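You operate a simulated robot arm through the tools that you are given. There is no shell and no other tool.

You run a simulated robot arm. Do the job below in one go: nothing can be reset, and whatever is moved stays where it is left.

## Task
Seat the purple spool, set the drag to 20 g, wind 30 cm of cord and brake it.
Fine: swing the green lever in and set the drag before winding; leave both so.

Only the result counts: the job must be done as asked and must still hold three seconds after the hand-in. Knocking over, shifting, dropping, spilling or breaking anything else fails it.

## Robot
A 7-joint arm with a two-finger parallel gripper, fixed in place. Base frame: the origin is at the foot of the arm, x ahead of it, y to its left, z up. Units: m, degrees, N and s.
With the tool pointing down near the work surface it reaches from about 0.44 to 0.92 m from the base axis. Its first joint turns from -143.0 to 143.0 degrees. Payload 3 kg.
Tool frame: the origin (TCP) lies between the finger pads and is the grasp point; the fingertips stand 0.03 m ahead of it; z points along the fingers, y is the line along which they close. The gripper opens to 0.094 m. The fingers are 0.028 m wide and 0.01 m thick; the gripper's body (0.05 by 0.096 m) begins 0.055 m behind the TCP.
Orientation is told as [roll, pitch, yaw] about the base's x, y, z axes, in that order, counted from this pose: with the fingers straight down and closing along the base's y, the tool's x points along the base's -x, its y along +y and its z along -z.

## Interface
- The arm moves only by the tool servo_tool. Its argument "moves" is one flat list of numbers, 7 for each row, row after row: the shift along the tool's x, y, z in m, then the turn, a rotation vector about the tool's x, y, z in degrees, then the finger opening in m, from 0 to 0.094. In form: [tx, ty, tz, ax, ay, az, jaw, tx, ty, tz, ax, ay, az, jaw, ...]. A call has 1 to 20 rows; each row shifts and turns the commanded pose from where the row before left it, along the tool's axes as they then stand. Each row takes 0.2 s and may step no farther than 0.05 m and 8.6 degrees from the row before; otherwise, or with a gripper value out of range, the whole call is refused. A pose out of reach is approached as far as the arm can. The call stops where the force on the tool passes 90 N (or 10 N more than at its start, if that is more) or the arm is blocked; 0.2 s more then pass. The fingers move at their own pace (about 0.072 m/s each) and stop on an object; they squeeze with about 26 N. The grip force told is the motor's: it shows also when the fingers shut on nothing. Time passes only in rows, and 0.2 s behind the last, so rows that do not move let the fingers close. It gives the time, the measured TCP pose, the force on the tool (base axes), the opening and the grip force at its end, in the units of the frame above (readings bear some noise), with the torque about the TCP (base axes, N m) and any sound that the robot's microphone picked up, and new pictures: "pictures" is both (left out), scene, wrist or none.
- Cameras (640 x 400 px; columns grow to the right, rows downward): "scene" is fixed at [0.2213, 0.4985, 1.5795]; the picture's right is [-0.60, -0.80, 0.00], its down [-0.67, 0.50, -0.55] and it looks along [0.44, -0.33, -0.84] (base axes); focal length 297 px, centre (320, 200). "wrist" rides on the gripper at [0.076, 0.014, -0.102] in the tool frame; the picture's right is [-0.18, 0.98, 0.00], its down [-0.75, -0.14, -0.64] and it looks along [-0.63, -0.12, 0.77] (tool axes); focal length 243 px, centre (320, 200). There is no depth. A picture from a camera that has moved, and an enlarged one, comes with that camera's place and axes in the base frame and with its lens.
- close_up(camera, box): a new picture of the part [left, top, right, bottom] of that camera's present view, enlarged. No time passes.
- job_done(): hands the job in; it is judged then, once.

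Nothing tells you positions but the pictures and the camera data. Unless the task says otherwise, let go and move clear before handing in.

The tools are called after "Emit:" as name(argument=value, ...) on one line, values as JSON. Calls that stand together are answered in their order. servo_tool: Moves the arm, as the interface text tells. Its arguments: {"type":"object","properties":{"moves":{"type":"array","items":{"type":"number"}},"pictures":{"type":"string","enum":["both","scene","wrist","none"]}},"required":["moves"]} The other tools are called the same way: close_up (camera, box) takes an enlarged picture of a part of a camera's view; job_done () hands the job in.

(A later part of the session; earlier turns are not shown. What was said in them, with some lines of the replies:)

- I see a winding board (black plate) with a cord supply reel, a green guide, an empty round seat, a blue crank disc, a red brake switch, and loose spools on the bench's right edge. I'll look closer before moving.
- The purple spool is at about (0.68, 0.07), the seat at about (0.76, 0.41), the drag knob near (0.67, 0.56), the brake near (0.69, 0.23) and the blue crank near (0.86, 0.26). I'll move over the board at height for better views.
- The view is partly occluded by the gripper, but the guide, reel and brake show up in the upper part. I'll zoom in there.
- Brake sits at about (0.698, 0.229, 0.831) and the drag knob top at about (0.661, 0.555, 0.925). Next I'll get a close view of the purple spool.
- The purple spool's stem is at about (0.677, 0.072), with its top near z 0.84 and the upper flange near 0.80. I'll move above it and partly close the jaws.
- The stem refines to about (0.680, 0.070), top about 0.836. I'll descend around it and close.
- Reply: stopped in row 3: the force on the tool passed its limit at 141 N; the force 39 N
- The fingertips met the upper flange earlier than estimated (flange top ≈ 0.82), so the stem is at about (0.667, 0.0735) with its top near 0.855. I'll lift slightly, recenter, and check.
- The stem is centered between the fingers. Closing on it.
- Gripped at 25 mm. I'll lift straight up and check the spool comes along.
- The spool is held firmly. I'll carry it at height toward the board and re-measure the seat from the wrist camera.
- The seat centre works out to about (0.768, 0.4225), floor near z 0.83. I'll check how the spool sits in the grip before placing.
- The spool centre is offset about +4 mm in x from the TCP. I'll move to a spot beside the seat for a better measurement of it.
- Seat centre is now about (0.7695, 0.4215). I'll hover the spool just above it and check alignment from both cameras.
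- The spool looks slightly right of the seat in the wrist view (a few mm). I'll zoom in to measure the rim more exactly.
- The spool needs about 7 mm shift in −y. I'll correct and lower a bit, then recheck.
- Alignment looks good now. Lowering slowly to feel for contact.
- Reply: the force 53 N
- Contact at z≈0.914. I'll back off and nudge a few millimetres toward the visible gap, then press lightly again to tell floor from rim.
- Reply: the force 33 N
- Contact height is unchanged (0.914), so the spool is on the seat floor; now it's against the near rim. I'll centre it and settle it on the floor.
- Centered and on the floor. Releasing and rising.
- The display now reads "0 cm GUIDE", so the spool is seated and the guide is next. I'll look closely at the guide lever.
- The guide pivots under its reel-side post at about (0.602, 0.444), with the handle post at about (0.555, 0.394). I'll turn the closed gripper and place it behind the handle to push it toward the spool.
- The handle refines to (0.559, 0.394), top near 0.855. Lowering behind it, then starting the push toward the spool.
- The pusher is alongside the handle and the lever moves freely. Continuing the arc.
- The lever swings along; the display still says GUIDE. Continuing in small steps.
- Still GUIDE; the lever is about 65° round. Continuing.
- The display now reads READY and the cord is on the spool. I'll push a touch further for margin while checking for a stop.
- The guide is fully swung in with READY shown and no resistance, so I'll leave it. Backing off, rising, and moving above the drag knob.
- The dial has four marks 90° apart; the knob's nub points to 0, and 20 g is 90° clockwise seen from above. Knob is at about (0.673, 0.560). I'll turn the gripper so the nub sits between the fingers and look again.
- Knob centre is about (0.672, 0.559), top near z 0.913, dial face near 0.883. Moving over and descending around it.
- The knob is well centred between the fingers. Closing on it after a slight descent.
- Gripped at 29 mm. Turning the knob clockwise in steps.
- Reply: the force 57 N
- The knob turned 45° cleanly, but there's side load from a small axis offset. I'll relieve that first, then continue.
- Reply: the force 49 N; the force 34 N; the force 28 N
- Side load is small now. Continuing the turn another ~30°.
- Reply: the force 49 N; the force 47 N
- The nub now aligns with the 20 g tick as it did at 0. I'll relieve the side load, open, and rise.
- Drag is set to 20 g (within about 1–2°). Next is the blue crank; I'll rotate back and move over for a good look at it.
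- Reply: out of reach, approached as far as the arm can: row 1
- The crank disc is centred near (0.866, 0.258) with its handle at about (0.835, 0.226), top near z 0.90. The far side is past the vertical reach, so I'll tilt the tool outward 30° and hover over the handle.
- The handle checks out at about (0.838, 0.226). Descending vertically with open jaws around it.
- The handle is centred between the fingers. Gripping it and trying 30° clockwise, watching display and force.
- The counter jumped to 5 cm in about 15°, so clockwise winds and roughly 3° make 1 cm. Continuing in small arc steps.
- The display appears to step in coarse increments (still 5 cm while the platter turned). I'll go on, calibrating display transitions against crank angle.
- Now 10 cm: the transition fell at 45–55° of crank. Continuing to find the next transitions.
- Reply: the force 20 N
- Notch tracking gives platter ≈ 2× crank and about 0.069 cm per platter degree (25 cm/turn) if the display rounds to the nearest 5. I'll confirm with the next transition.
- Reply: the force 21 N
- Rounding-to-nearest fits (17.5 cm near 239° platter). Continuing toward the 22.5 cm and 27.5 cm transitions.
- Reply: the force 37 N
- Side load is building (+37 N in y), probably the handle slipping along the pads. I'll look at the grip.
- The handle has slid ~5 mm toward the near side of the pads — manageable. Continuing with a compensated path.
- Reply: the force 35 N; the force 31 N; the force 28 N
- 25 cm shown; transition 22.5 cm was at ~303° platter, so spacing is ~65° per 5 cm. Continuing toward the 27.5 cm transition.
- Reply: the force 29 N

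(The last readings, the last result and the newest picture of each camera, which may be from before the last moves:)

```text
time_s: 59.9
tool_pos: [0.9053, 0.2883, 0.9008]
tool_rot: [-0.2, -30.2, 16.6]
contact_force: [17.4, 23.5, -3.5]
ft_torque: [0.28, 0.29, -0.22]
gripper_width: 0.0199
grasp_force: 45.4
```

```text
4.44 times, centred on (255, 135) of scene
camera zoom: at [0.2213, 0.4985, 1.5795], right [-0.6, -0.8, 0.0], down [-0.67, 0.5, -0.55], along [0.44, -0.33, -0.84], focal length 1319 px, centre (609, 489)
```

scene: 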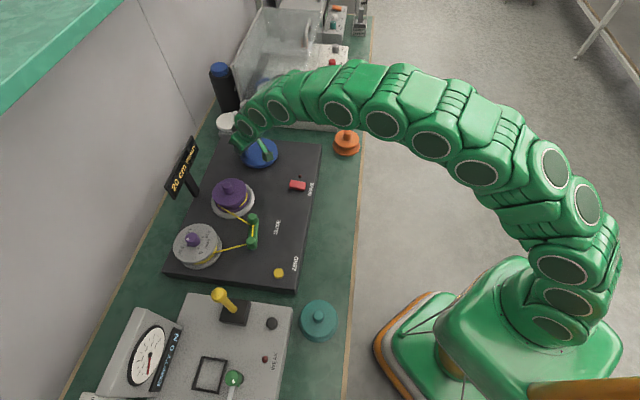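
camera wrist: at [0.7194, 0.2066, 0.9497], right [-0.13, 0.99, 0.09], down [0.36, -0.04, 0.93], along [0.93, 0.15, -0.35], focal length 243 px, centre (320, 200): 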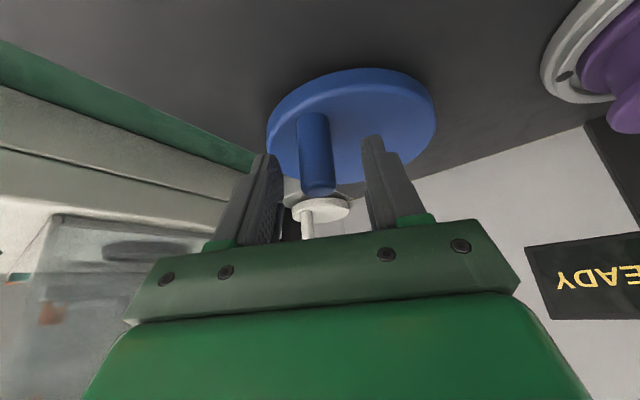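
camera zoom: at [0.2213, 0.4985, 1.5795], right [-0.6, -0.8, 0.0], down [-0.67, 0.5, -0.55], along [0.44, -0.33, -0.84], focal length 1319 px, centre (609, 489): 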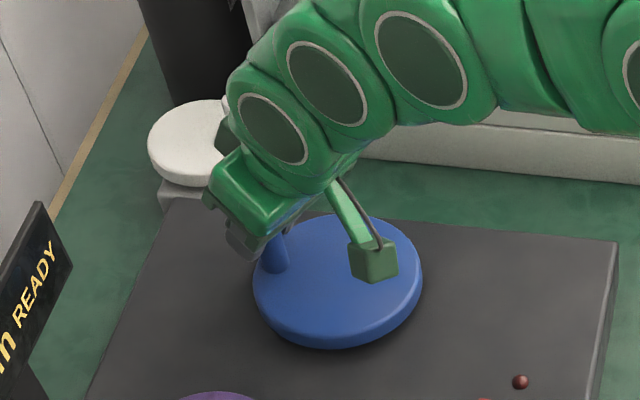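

Clearances look fine (white object stays ~3 cm away). Continuing in small steps toward the 27.5 cm transition.

Emit:
servo_tool(moves=[-0.0025, -0.0045, 0.0015, 0, 0, 0, 0, 0, 0, 0, 0, 0, 0, 0], pictures="none")

Emit:
close_up(camera="scene", box=[150, 140, 270, 230])

Emit:
servo_tool(moves=[-0.0012, -0.0045, 0.0007, 0, 0, 0, 0, 0, 0, 0, 0, 0, 0, 0], pictures="none")

Emit:
close_up(camera="scene", box=[150, 140, 270, 230])

```text
time_s: 60.5
tool_pos: [0.9098, 0.2864, 0.9001]
tool_rot: [-0.1, -30.3, 16.5]
contact_force: [6.2, 12.3, 3.8]
ft_torque: [0.98, 0.27, -0.29]
gripper_width: 0.0197
grasp_force: 45.4
```

```text
4.44 times, centred on (210, 185) of scene
camera zoom: at [0.2213, 0.4985, 1.5795], right [-0.6, -0.8, 0.0], down [-0.67, 0.5, -0.55], along [0.44, -0.33, -0.84], focal length 1319 px, centre (809, 267)
```

zoom: 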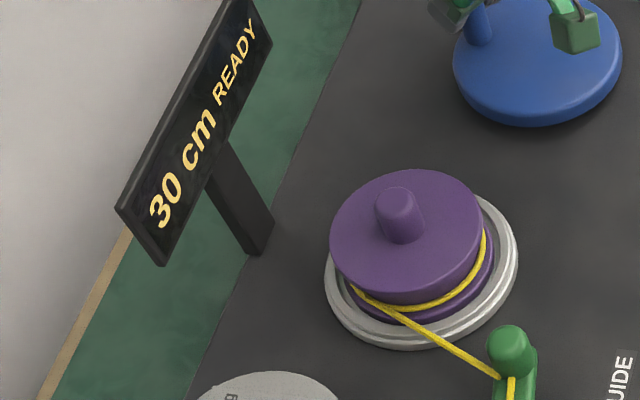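

```text
time_s: 61.1
tool_pos: [0.913, 0.2806, 0.901]
tool_rot: [-0.1, -30.2, 16.7]
contact_force: [4.8, 1.8, 10.6]
ft_torque: [-0.05, 0.57, 0.03]
gripper_width: 0.0198
grasp_force: 44.9
```

```text
4.44 times, centred on (210, 185) of scene
camera zoom: at [0.2213, 0.4985, 1.5795], right [-0.6, -0.8, 0.0], down [-0.67, 0.5, -0.55], along [0.44, -0.33, -0.84], focal length 1319 px, centre (809, 267)
```

zoom: 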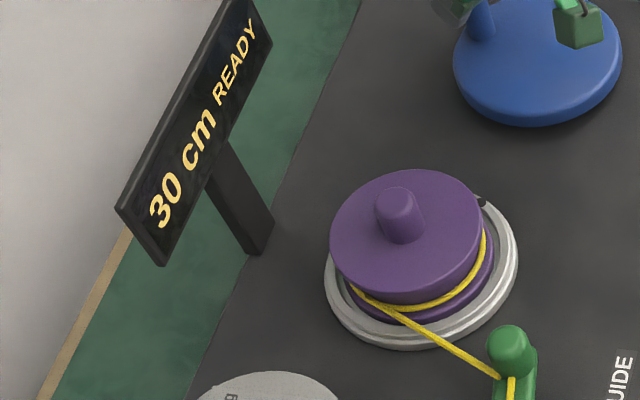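

30 cm is displayed; by calibration the true value is about 29 cm now (platter ≈391°, 30.0 cm at ≈404°). One more small step of ~6.5° crank.

Emit:
servo_tool(moves=[-0.0006, -0.0049, 0.0003, 0, 0, 0, 0, 0, 0, 0, 0, 0, 0, 0], pictures="none")

Emit:
close_up(camera="scene", box=[150, 140, 270, 230])

Emit:
close_up(camera="wrist", box=[200, 50, 440, 250])

```text
time_s: 61.7
tool_pos: [0.9156, 0.279, 0.9001]
tool_rot: [-0.1, -30.2, 16.6]
contact_force: [3.9, 11.5, 10.2]
ft_torque: [0.12, 0.03, -0.44]
gripper_width: 0.0195
grasp_force: 45.3
```

```text
4.44 times, centred on (210, 185) of scene
camera zoom: at [0.2213, 0.4985, 1.5795], right [-0.6, -0.8, 0.0], down [-0.67, 0.5, -0.55], along [0.44, -0.33, -0.84], focal length 1319 px, centre (809, 267)
```

zoom: 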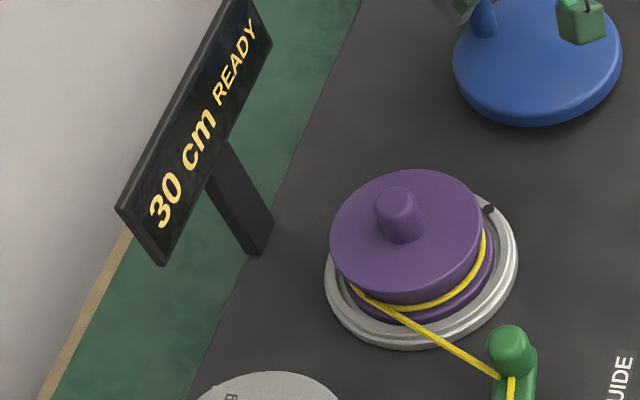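

```text
2.00 times, centred on (320, 150) of wrist
camera zoom: at [0.7986, 0.2584, 0.9506], right [-0.13, 0.99, 0.09], down [0.35, -0.04, 0.93], along [0.93, 0.15, -0.35], focal length 485 px, centre (320, 300)
```

zoom: 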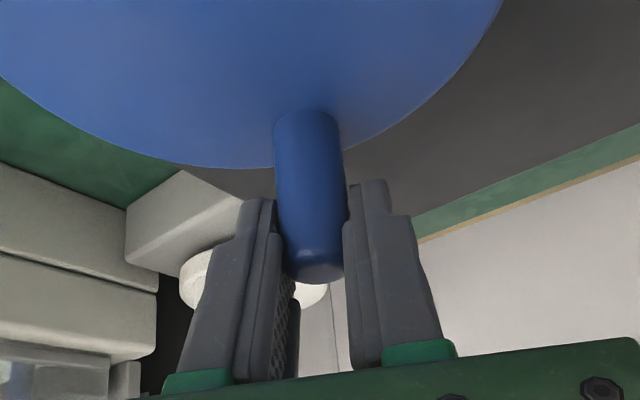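

Emit:
servo_tool(moves=[0, -0.0022, 0, 0, 0, 0, 0, 0, 0, 0, 0, 0, 0, 0], pictures="none")

Emit:
close_up(camera="scene", box=[150, 140, 270, 230])

```text
time_s: 62.3
tool_pos: [0.9152, 0.2753, 0.9008]
tool_rot: [0.0, -30.2, 16.6]
contact_force: [5.1, 14.4, 9.2]
ft_torque: [0.27, -0.21, -0.53]
gripper_width: 0.02
grasp_force: 45.0
```

```text
4.44 times, centred on (210, 185) of scene
camera zoom: at [0.2213, 0.4985, 1.5795], right [-0.6, -0.8, 0.0], down [-0.67, 0.5, -0.55], along [0.44, -0.33, -0.84], focal length 1319 px, centre (809, 267)
```

zoom: 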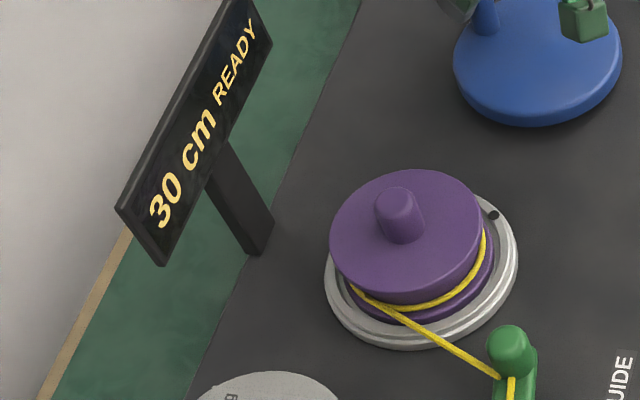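

Platter reads ≈404.5°, i.e. ≈30.0 cm. Opening the jaws gently and retreating straight up.

Emit:
servo_tool(moves=[0, 0.0003, 0, 0, 0, 0, 0.03, 0, 0, 0, 0, 0, 0, 0.05, 0, 0, 0, 0, 0, 0, 0.05, -0.02, 0, -0.0347, 0, 0, 0, 0.05, -0.022, 0, -0.038, 0, 0, 0, 0.05], pictures="both")

Emit:
close_up(camera="scene", box=[150, 140, 270, 230])

Emit:
close_up(camera="scene", box=[220, 90, 340, 200])

```text
time_s: 63.5
tool_pos: [0.9164, 0.2728, 0.9825]
tool_rot: [0.0, -30.0, 16.6]
contact_force: [0.7, 0.2, 0.7]
ft_torque: [-0.01, 0.02, 0.02]
gripper_width: 0.05
grasp_force: 0.1
camera wrist: at [0.7984, 0.2535, 1.033], right [-0.13, 0.99, 0.09], down [0.36, -0.04, 0.93], along [0.92, 0.15, -0.35], focal length 243 px, centre (320, 200)
```

scene: 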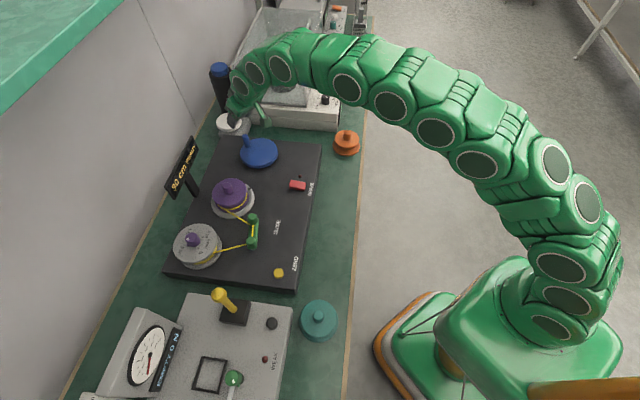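
wrist: 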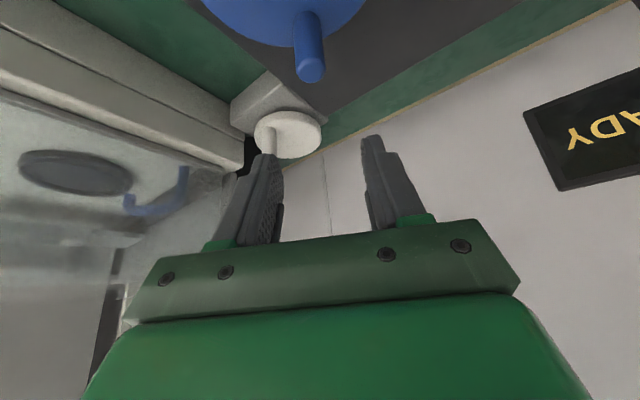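

```text
4.44 times, centred on (210, 185) of scene
camera zoom: at [0.2213, 0.4985, 1.5795], right [-0.6, -0.8, 0.0], down [-0.67, 0.5, -0.55], along [0.44, -0.33, -0.84], focal length 1319 px, centre (809, 267)
```

zoom: 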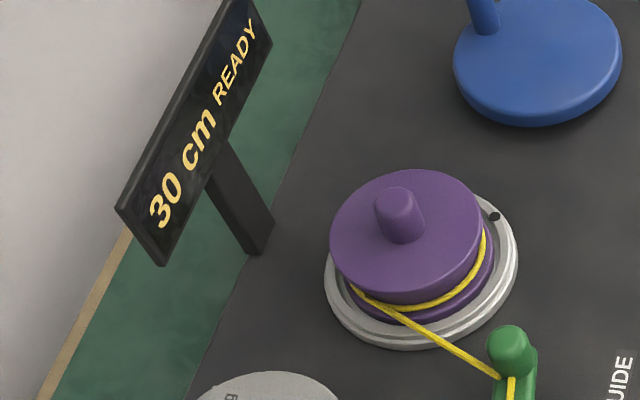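

```text
3.64 times, centred on (280, 145) of scene
camera zoom: at [0.2213, 0.4985, 1.5795], right [-0.6, -0.8, 0.0], down [-0.67, 0.5, -0.55], along [0.44, -0.33, -0.84], focal length 1079 px, centre (466, 400)
```

zoom: 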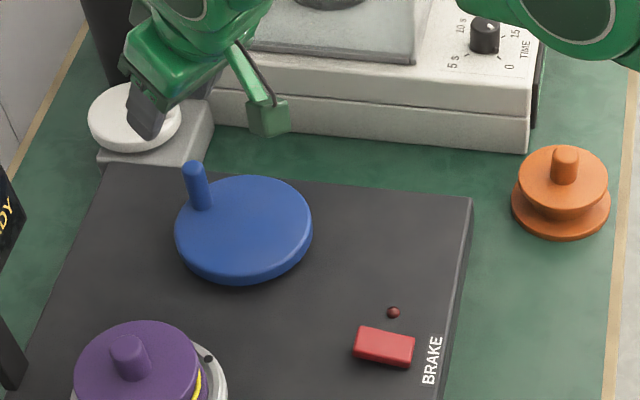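

30 cm holds and the crank stayed put. Now the brake: I'll retract, straighten the tool and view the red brake block closely.

Emit:
servo_tool(moves=[0.038, 0.0042, -0.022, 0, 0, 0, 0.05, 0.038, 0.0042, -0.022, 0, 0, 0, 0.05, 0.038, 0.0042, -0.022, 0, 0, 0, 0.05, 0.038, 0.0042, -0.022, 0, 0, 0, 0.03, 0.038, 0.0042, -0.022, 0, 0, 0, 0.0, 0, 0, 0, 0, 7.5, 0, 0.0, 0, 0, 0, 0, 7.5, 0, 0.0, 0, 0, 0, 0, 7.5, 0, 0.0, 0, 0, 0, 0, 7.5, 0, 0.0, 0, 0, 0, 0, 0, 0, 0.0], pictures="both")

Emit:
close_up(camera="wrist", box=[240, 40, 400, 160])

Emit:
close_up(camera="scene", box=[270, 165, 330, 205])

```text
time_s: 65.7
tool_pos: [0.6982, 0.2319, 0.9838]
tool_rot: [0.0, 0.0, 16.6]
contact_force: [-0.4, 0.1, 0.5]
ft_torque: [0.01, 0.01, -0.01]
gripper_width: 0.0
grasp_force: 26.2
camera wrist: at [0.6214, 0.2242, 1.086], right [-0.1, 0.99, 0.0], down [0.76, 0.08, 0.64], along [0.64, 0.07, -0.77], focal length 243 px, centre (320, 200)
```

scene: 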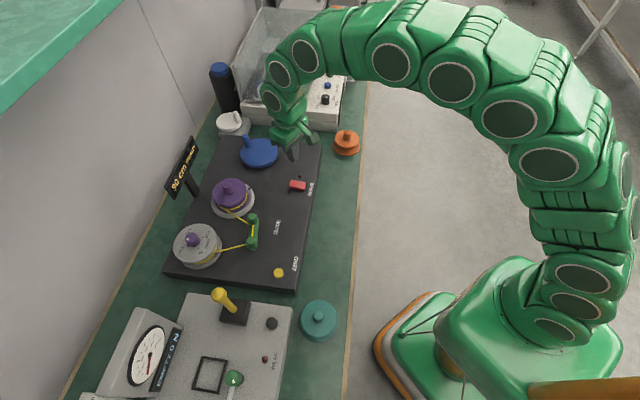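
wrist: 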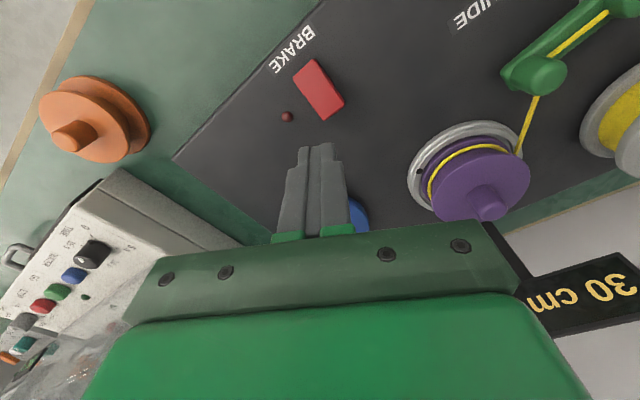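

```text
3.33 times, centred on (320, 100) of wrist
camera zoom: at [0.6214, 0.2242, 1.086], right [-0.1, 0.99, 0.0], down [0.76, 0.08, 0.64], along [0.64, 0.07, -0.77], focal length 809 px, centre (320, 533)
```

zoom: 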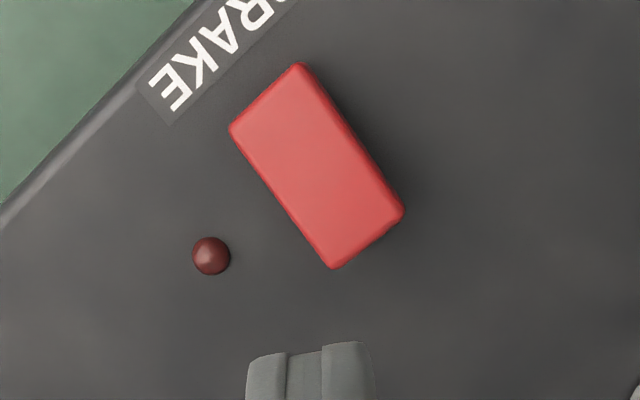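

```text
10.00 times, centred on (300, 185) of scene
camera zoom: at [0.2213, 0.4985, 1.5795], right [-0.6, -0.8, 0.0], down [-0.67, 0.5, -0.55], along [0.44, -0.33, -0.84], focal length 2968 px, centre (520, 350)
```

zoom: 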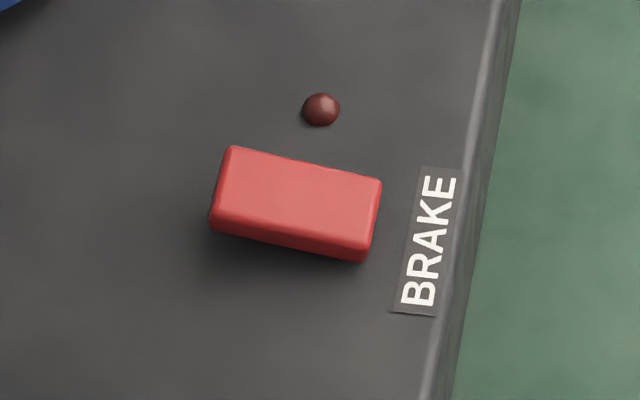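

The brake is a rocker about (0.689, 0.231), its far (spool-side) end raised ~8 mm. I'll press that raised end near (0.700, 0.242) with closed fingers, turned so the tips lie across it.

Emit:
servo_tool(moves=[0, 0, 0, 0, 0, 7.7, 0, 0, 0, 0, 0, 0, 7.7, 0, 0, 0, 0, 0, 0, 7.7, 0, 0, 0, 0, 0, 0, 7.7, 0, 0, 0, 0, 0, 0, 7.7, 0, 0, 0, 0, 0, 0, 7.7, 0, 0, 0, 0, 0, 0, 7.7, 0, 0, 0, 0, 0, 0, 7.7, 0, 0.0057, 0.0085, 0.02, 0, 0, 0, 0, 0, 0, 0.03, 0, 0, 0, 0, 0, 0, 0.025, 0, 0, 0, 0, 0, 0, 0, 0, 0, 0, 0], pictures="both")

Emit:
close_up(camera="wrist", box=[220, 60, 420, 210])

Emit:
close_up(camera="scene", box=[260, 155, 330, 205])

```text
time_s: 68.3
tool_pos: [0.6991, 0.243, 0.9078]
tool_rot: [0.1, -0.1, -45.0]
contact_force: [0.8, -0.4, 0.4]
ft_torque: [0.02, -0.03, -0.03]
gripper_width: 0.0
grasp_force: 26.2
camera wrist: at [0.6568, 0.3076, 1.0101], right [0.83, 0.56, 0.0], down [0.43, -0.63, 0.64], along [0.36, -0.53, -0.77], focal length 243 px, centre (320, 200)
```

scene: 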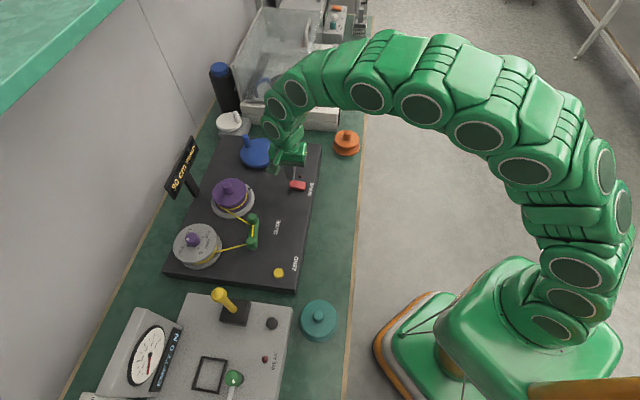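
wrist: 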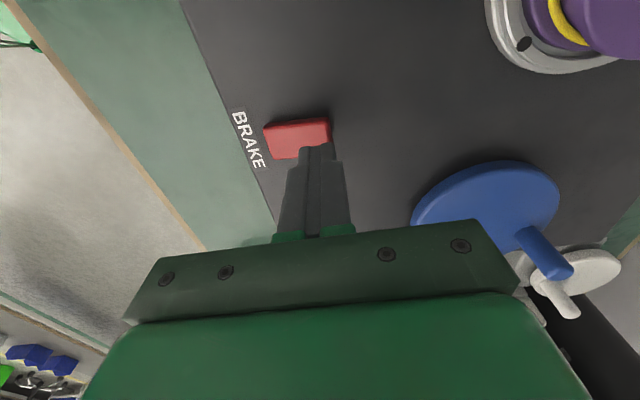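

```text
2.67 times, centred on (320, 135) of wrist
camera zoom: at [0.6568, 0.3076, 1.0101], right [0.83, 0.56, 0.0], down [0.43, -0.63, 0.64], along [0.36, -0.53, -0.77], focal length 647 px, centre (320, 373)
```

zoom: 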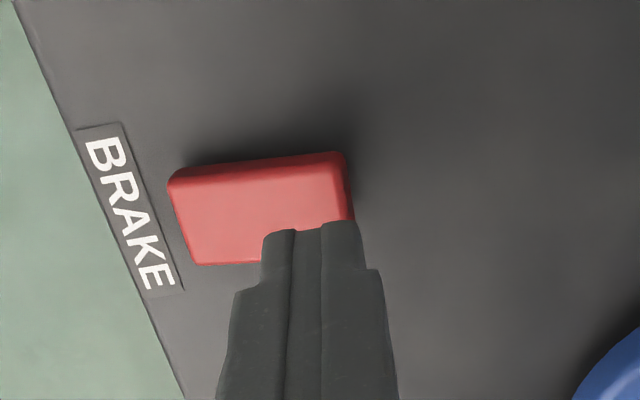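

```text
8.00 times, centred on (295, 180) of scene
camera zoom: at [0.2213, 0.4985, 1.5795], right [-0.6, -0.8, 0.0], down [-0.67, 0.5, -0.55], along [0.44, -0.33, -0.84], focal length 2374 px, centre (520, 360)
```

zoom: 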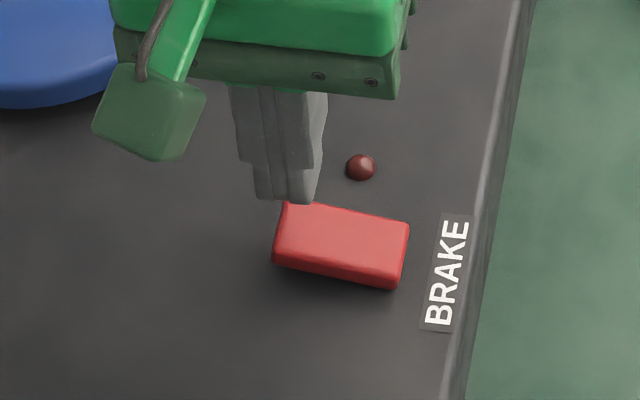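

Emit:
servo_tool(moves=[-0.004, 0.001, 0.012, 0, 0, 0, 0, 0, 0, 0.006, 0, 0, 0, 0, 0, 0, 0.004, 0, 0, 0, 0, 0, 0, 0, 0, 0, 0, 0], pictures="none")

Emit:
close_up(camera="scene", box=[260, 155, 330, 205])

Emit:
close_up(camera="wrist", box=[220, 60, 420, 210])

```text
time_s: 69.3
tool_pos: [0.7053, 0.2405, 0.8865]
tool_rot: [0.1, -0.1, -44.9]
contact_force: [-0.5, 0.9, 0.1]
ft_torque: [0.0, 0.0, -0.03]
gripper_width: 0.0
grasp_force: 26.3
```

```text
8.00 times, centred on (295, 180) of scene
camera zoom: at [0.2213, 0.4985, 1.5795], right [-0.6, -0.8, 0.0], down [-0.67, 0.5, -0.55], along [0.44, -0.33, -0.84], focal length 2374 px, centre (520, 360)
```

zoom: 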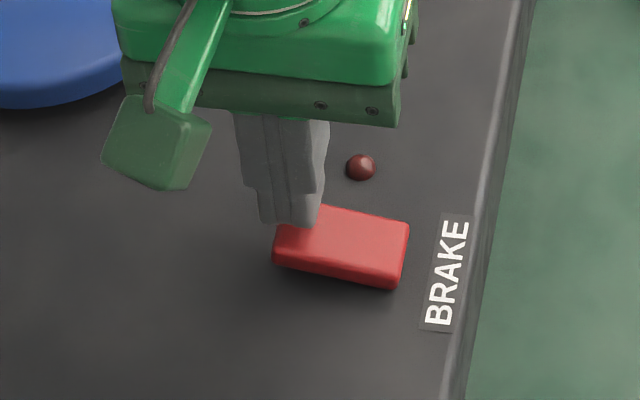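

```text
2.67 times, centred on (320, 135) of wrist
camera zoom: at [0.6614, 0.3053, 0.9889], right [0.83, 0.56, 0.0], down [0.43, -0.63, 0.64], along [0.36, -0.53, -0.77], focal length 647 px, centre (320, 373)
```

zoom: 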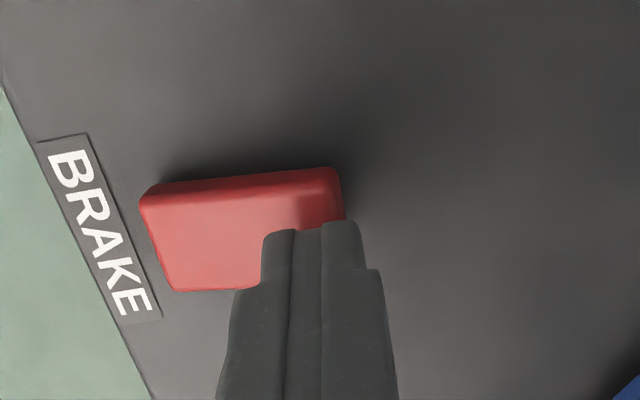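

Emit:
servo_tool(moves=[0, -0.004, 0.004, 0, 0, 0, 0, 0, 0, 0.004, 0, 0, 0, 0, 0, 0, 0, 0, 0, 0, 0], pictures="none")

Emit:
servo_tool(moves=[0, 0, 0.004, 0, 0, 0, 0, 0, 0, 0, 0, 0, 0, 0], pictures="none")

Emit:
close_up(camera="scene", box=[260, 155, 330, 205])

Emit:
close_up(camera="wrist", box=[220, 60, 420, 210])

```text
time_s: 70.1
tool_pos: [0.701, 0.2383, 0.8785]
tool_rot: [0.0, -0.1, -45.1]
contact_force: [0.5, 0.5, 0.5]
ft_torque: [0.01, -0.03, 0.01]
gripper_width: 0.0001
grasp_force: 26.1
```

```text
time_s: 70.7
tool_pos: [0.7028, 0.2387, 0.8761]
tool_rot: [0.4, -0.2, -45.1]
contact_force: [9.4, 11.1, 23.5]
ft_torque: [0.23, -0.13, -0.03]
gripper_width: 0.0003
grasp_force: 26.4
```

```text
8.00 times, centred on (295, 180) of scene
camera zoom: at [0.2213, 0.4985, 1.5795], right [-0.6, -0.8, 0.0], down [-0.67, 0.5, -0.55], along [0.44, -0.33, -0.84], focal length 2374 px, centre (520, 360)
```

zoom: 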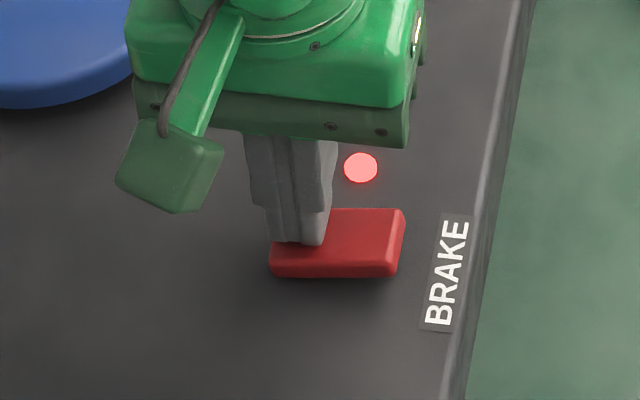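

```text
2.67 times, centred on (320, 135) of wrist
camera zoom: at [0.6589, 0.3036, 0.9785], right [0.83, 0.56, 0.01], down [0.43, -0.63, 0.64], along [0.37, -0.53, -0.77], focal length 647 px, centre (320, 373)
```

zoom: 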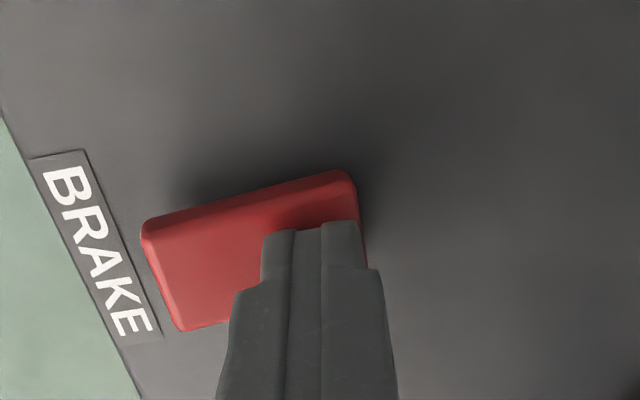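

The rocker flipped and the brake LED is lit. Rising clear and checking everything.

Emit:
servo_tool(moves=[0, 0, -0.01, 0, 0, 0, 0, 0, 0, -0.04, 0, 0, 0, 0, 0, 0, -0.045, 0, 0, 0, 0, 0.0, -0.035, -0.03, 0, 0, 0, 0, 0.0, -0.045, 0, 0, 0, 0, 0, 0, -0.045, 0, 0, 0, 0, 0, 0, -0.045, 0, 0, 0, 0, 0, 0, -0.045, 0, 0, 0, 0, 0, 0, 0, 0, 0, 0, 0, 0], pictures="both")

Emit:
close_up(camera="scene", box=[150, 130, 330, 290])

Emit:
close_up(camera="scene", box=[150, 140, 270, 230])

Emit:
close_up(camera="scene", box=[165, 215, 225, 275])

```text
time_s: 72.7
tool_pos: [0.5498, 0.0852, 1.0023]
tool_rot: [0.1, -0.1, -45.0]
contact_force: [-0.2, -0.1, 0.0]
ft_torque: [0.02, -0.02, 0.01]
gripper_width: 0.0
grasp_force: 26.1
camera wrist: at [0.5052, 0.1497, 1.1035], right [0.83, 0.56, 0.0], down [0.43, -0.63, 0.64], along [0.36, -0.53, -0.77], focal length 243 px, centre (320, 200)
```

scene: 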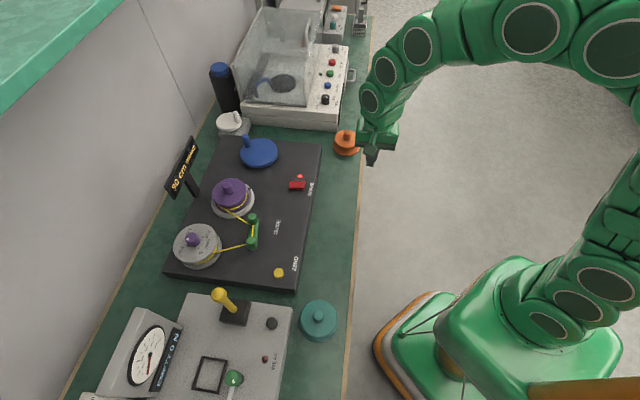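
wrist: 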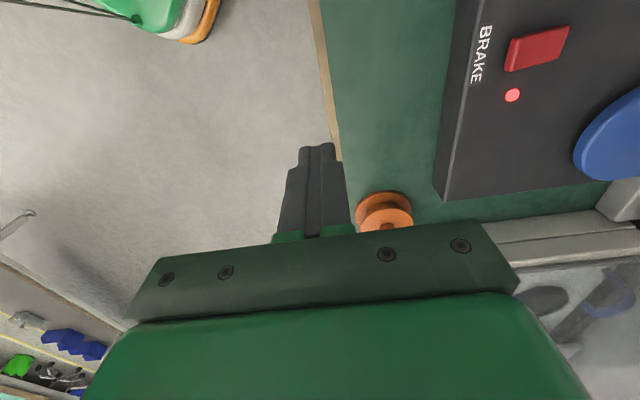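

```text
2.50 times, centred on (240, 210) of scene
camera zoom: at [0.2213, 0.4985, 1.5795], right [-0.6, -0.8, 0.0], down [-0.67, 0.5, -0.55], along [0.44, -0.33, -0.84], focal length 742 px, centre (520, 175)
```

zoom: 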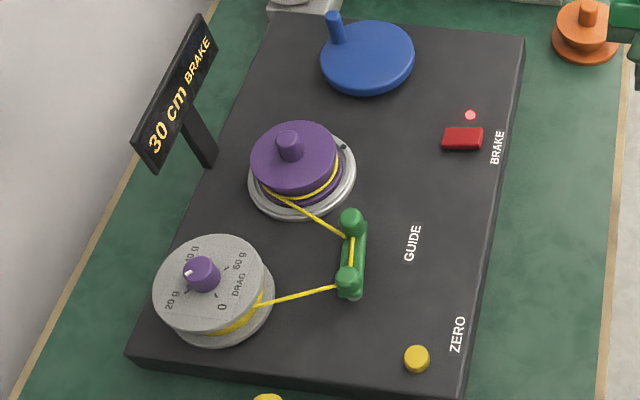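

```text
4.44 times, centred on (210, 185) of scene
camera zoom: at [0.2213, 0.4985, 1.5795], right [-0.6, -0.8, 0.0], down [-0.67, 0.5, -0.55], along [0.44, -0.33, -0.84], focal length 1319 px, centre (809, 267)
```

zoom: 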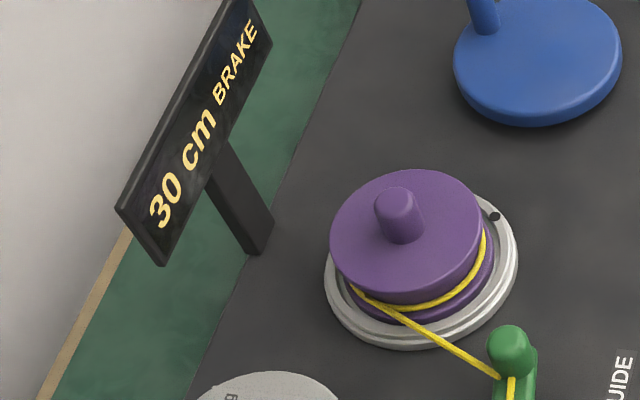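

```text
6.67 times, centred on (195, 245) of scene
camera zoom: at [0.2213, 0.4985, 1.5795], right [-0.6, -0.8, 0.0], down [-0.67, 0.5, -0.55], along [0.44, -0.33, -0.84], focal length 1978 px, centre (1153, -100)
```

zoom: 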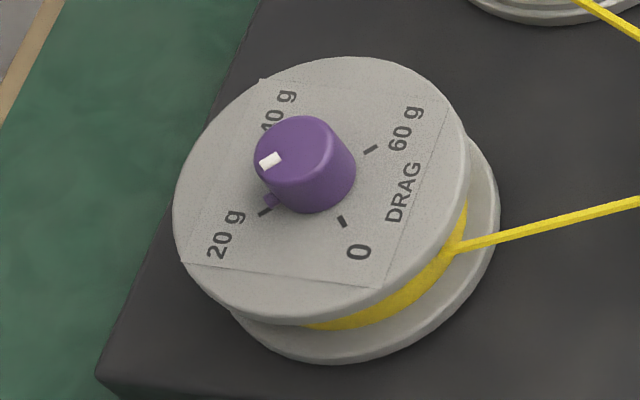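

The display reads "30 cm BRAKE", with the LED lit, the drag pointer on 20 g, the guide swung in and the spool seated. The arm is clear and nothing else has moved, so I'm handing in.

Emit:
job_done()

```text
The job is handed in.
```

The job is handed in. At the last check the display read "30 cm BRAKE".

- **Spool:** the purple spool sits on the seat floor, centred in the rim. My first approach pressed its upper flange hard (141 N). No damage showed in the pictures.
- **Guide:** the green lever is swung in about 90° and left there. I never met a hard stop, but the display went to READY and the cord moved onto the spool.
- **Drag:** the knob pointer lines up with the 20 g tick to within about 2°, roughly half a gram. I set it before winding.
- **Cord:** the counter only shows steps of 5 cm, so I worked out the rest from how far the platter turned. My estimate is 30.0 cm, give or take about half a centimetre.
- **Brake:** the rocker is pressed over and the red brake light is on.

The gripper is empty and clear of the board, and the pictures show nothing else moved or knocked over.
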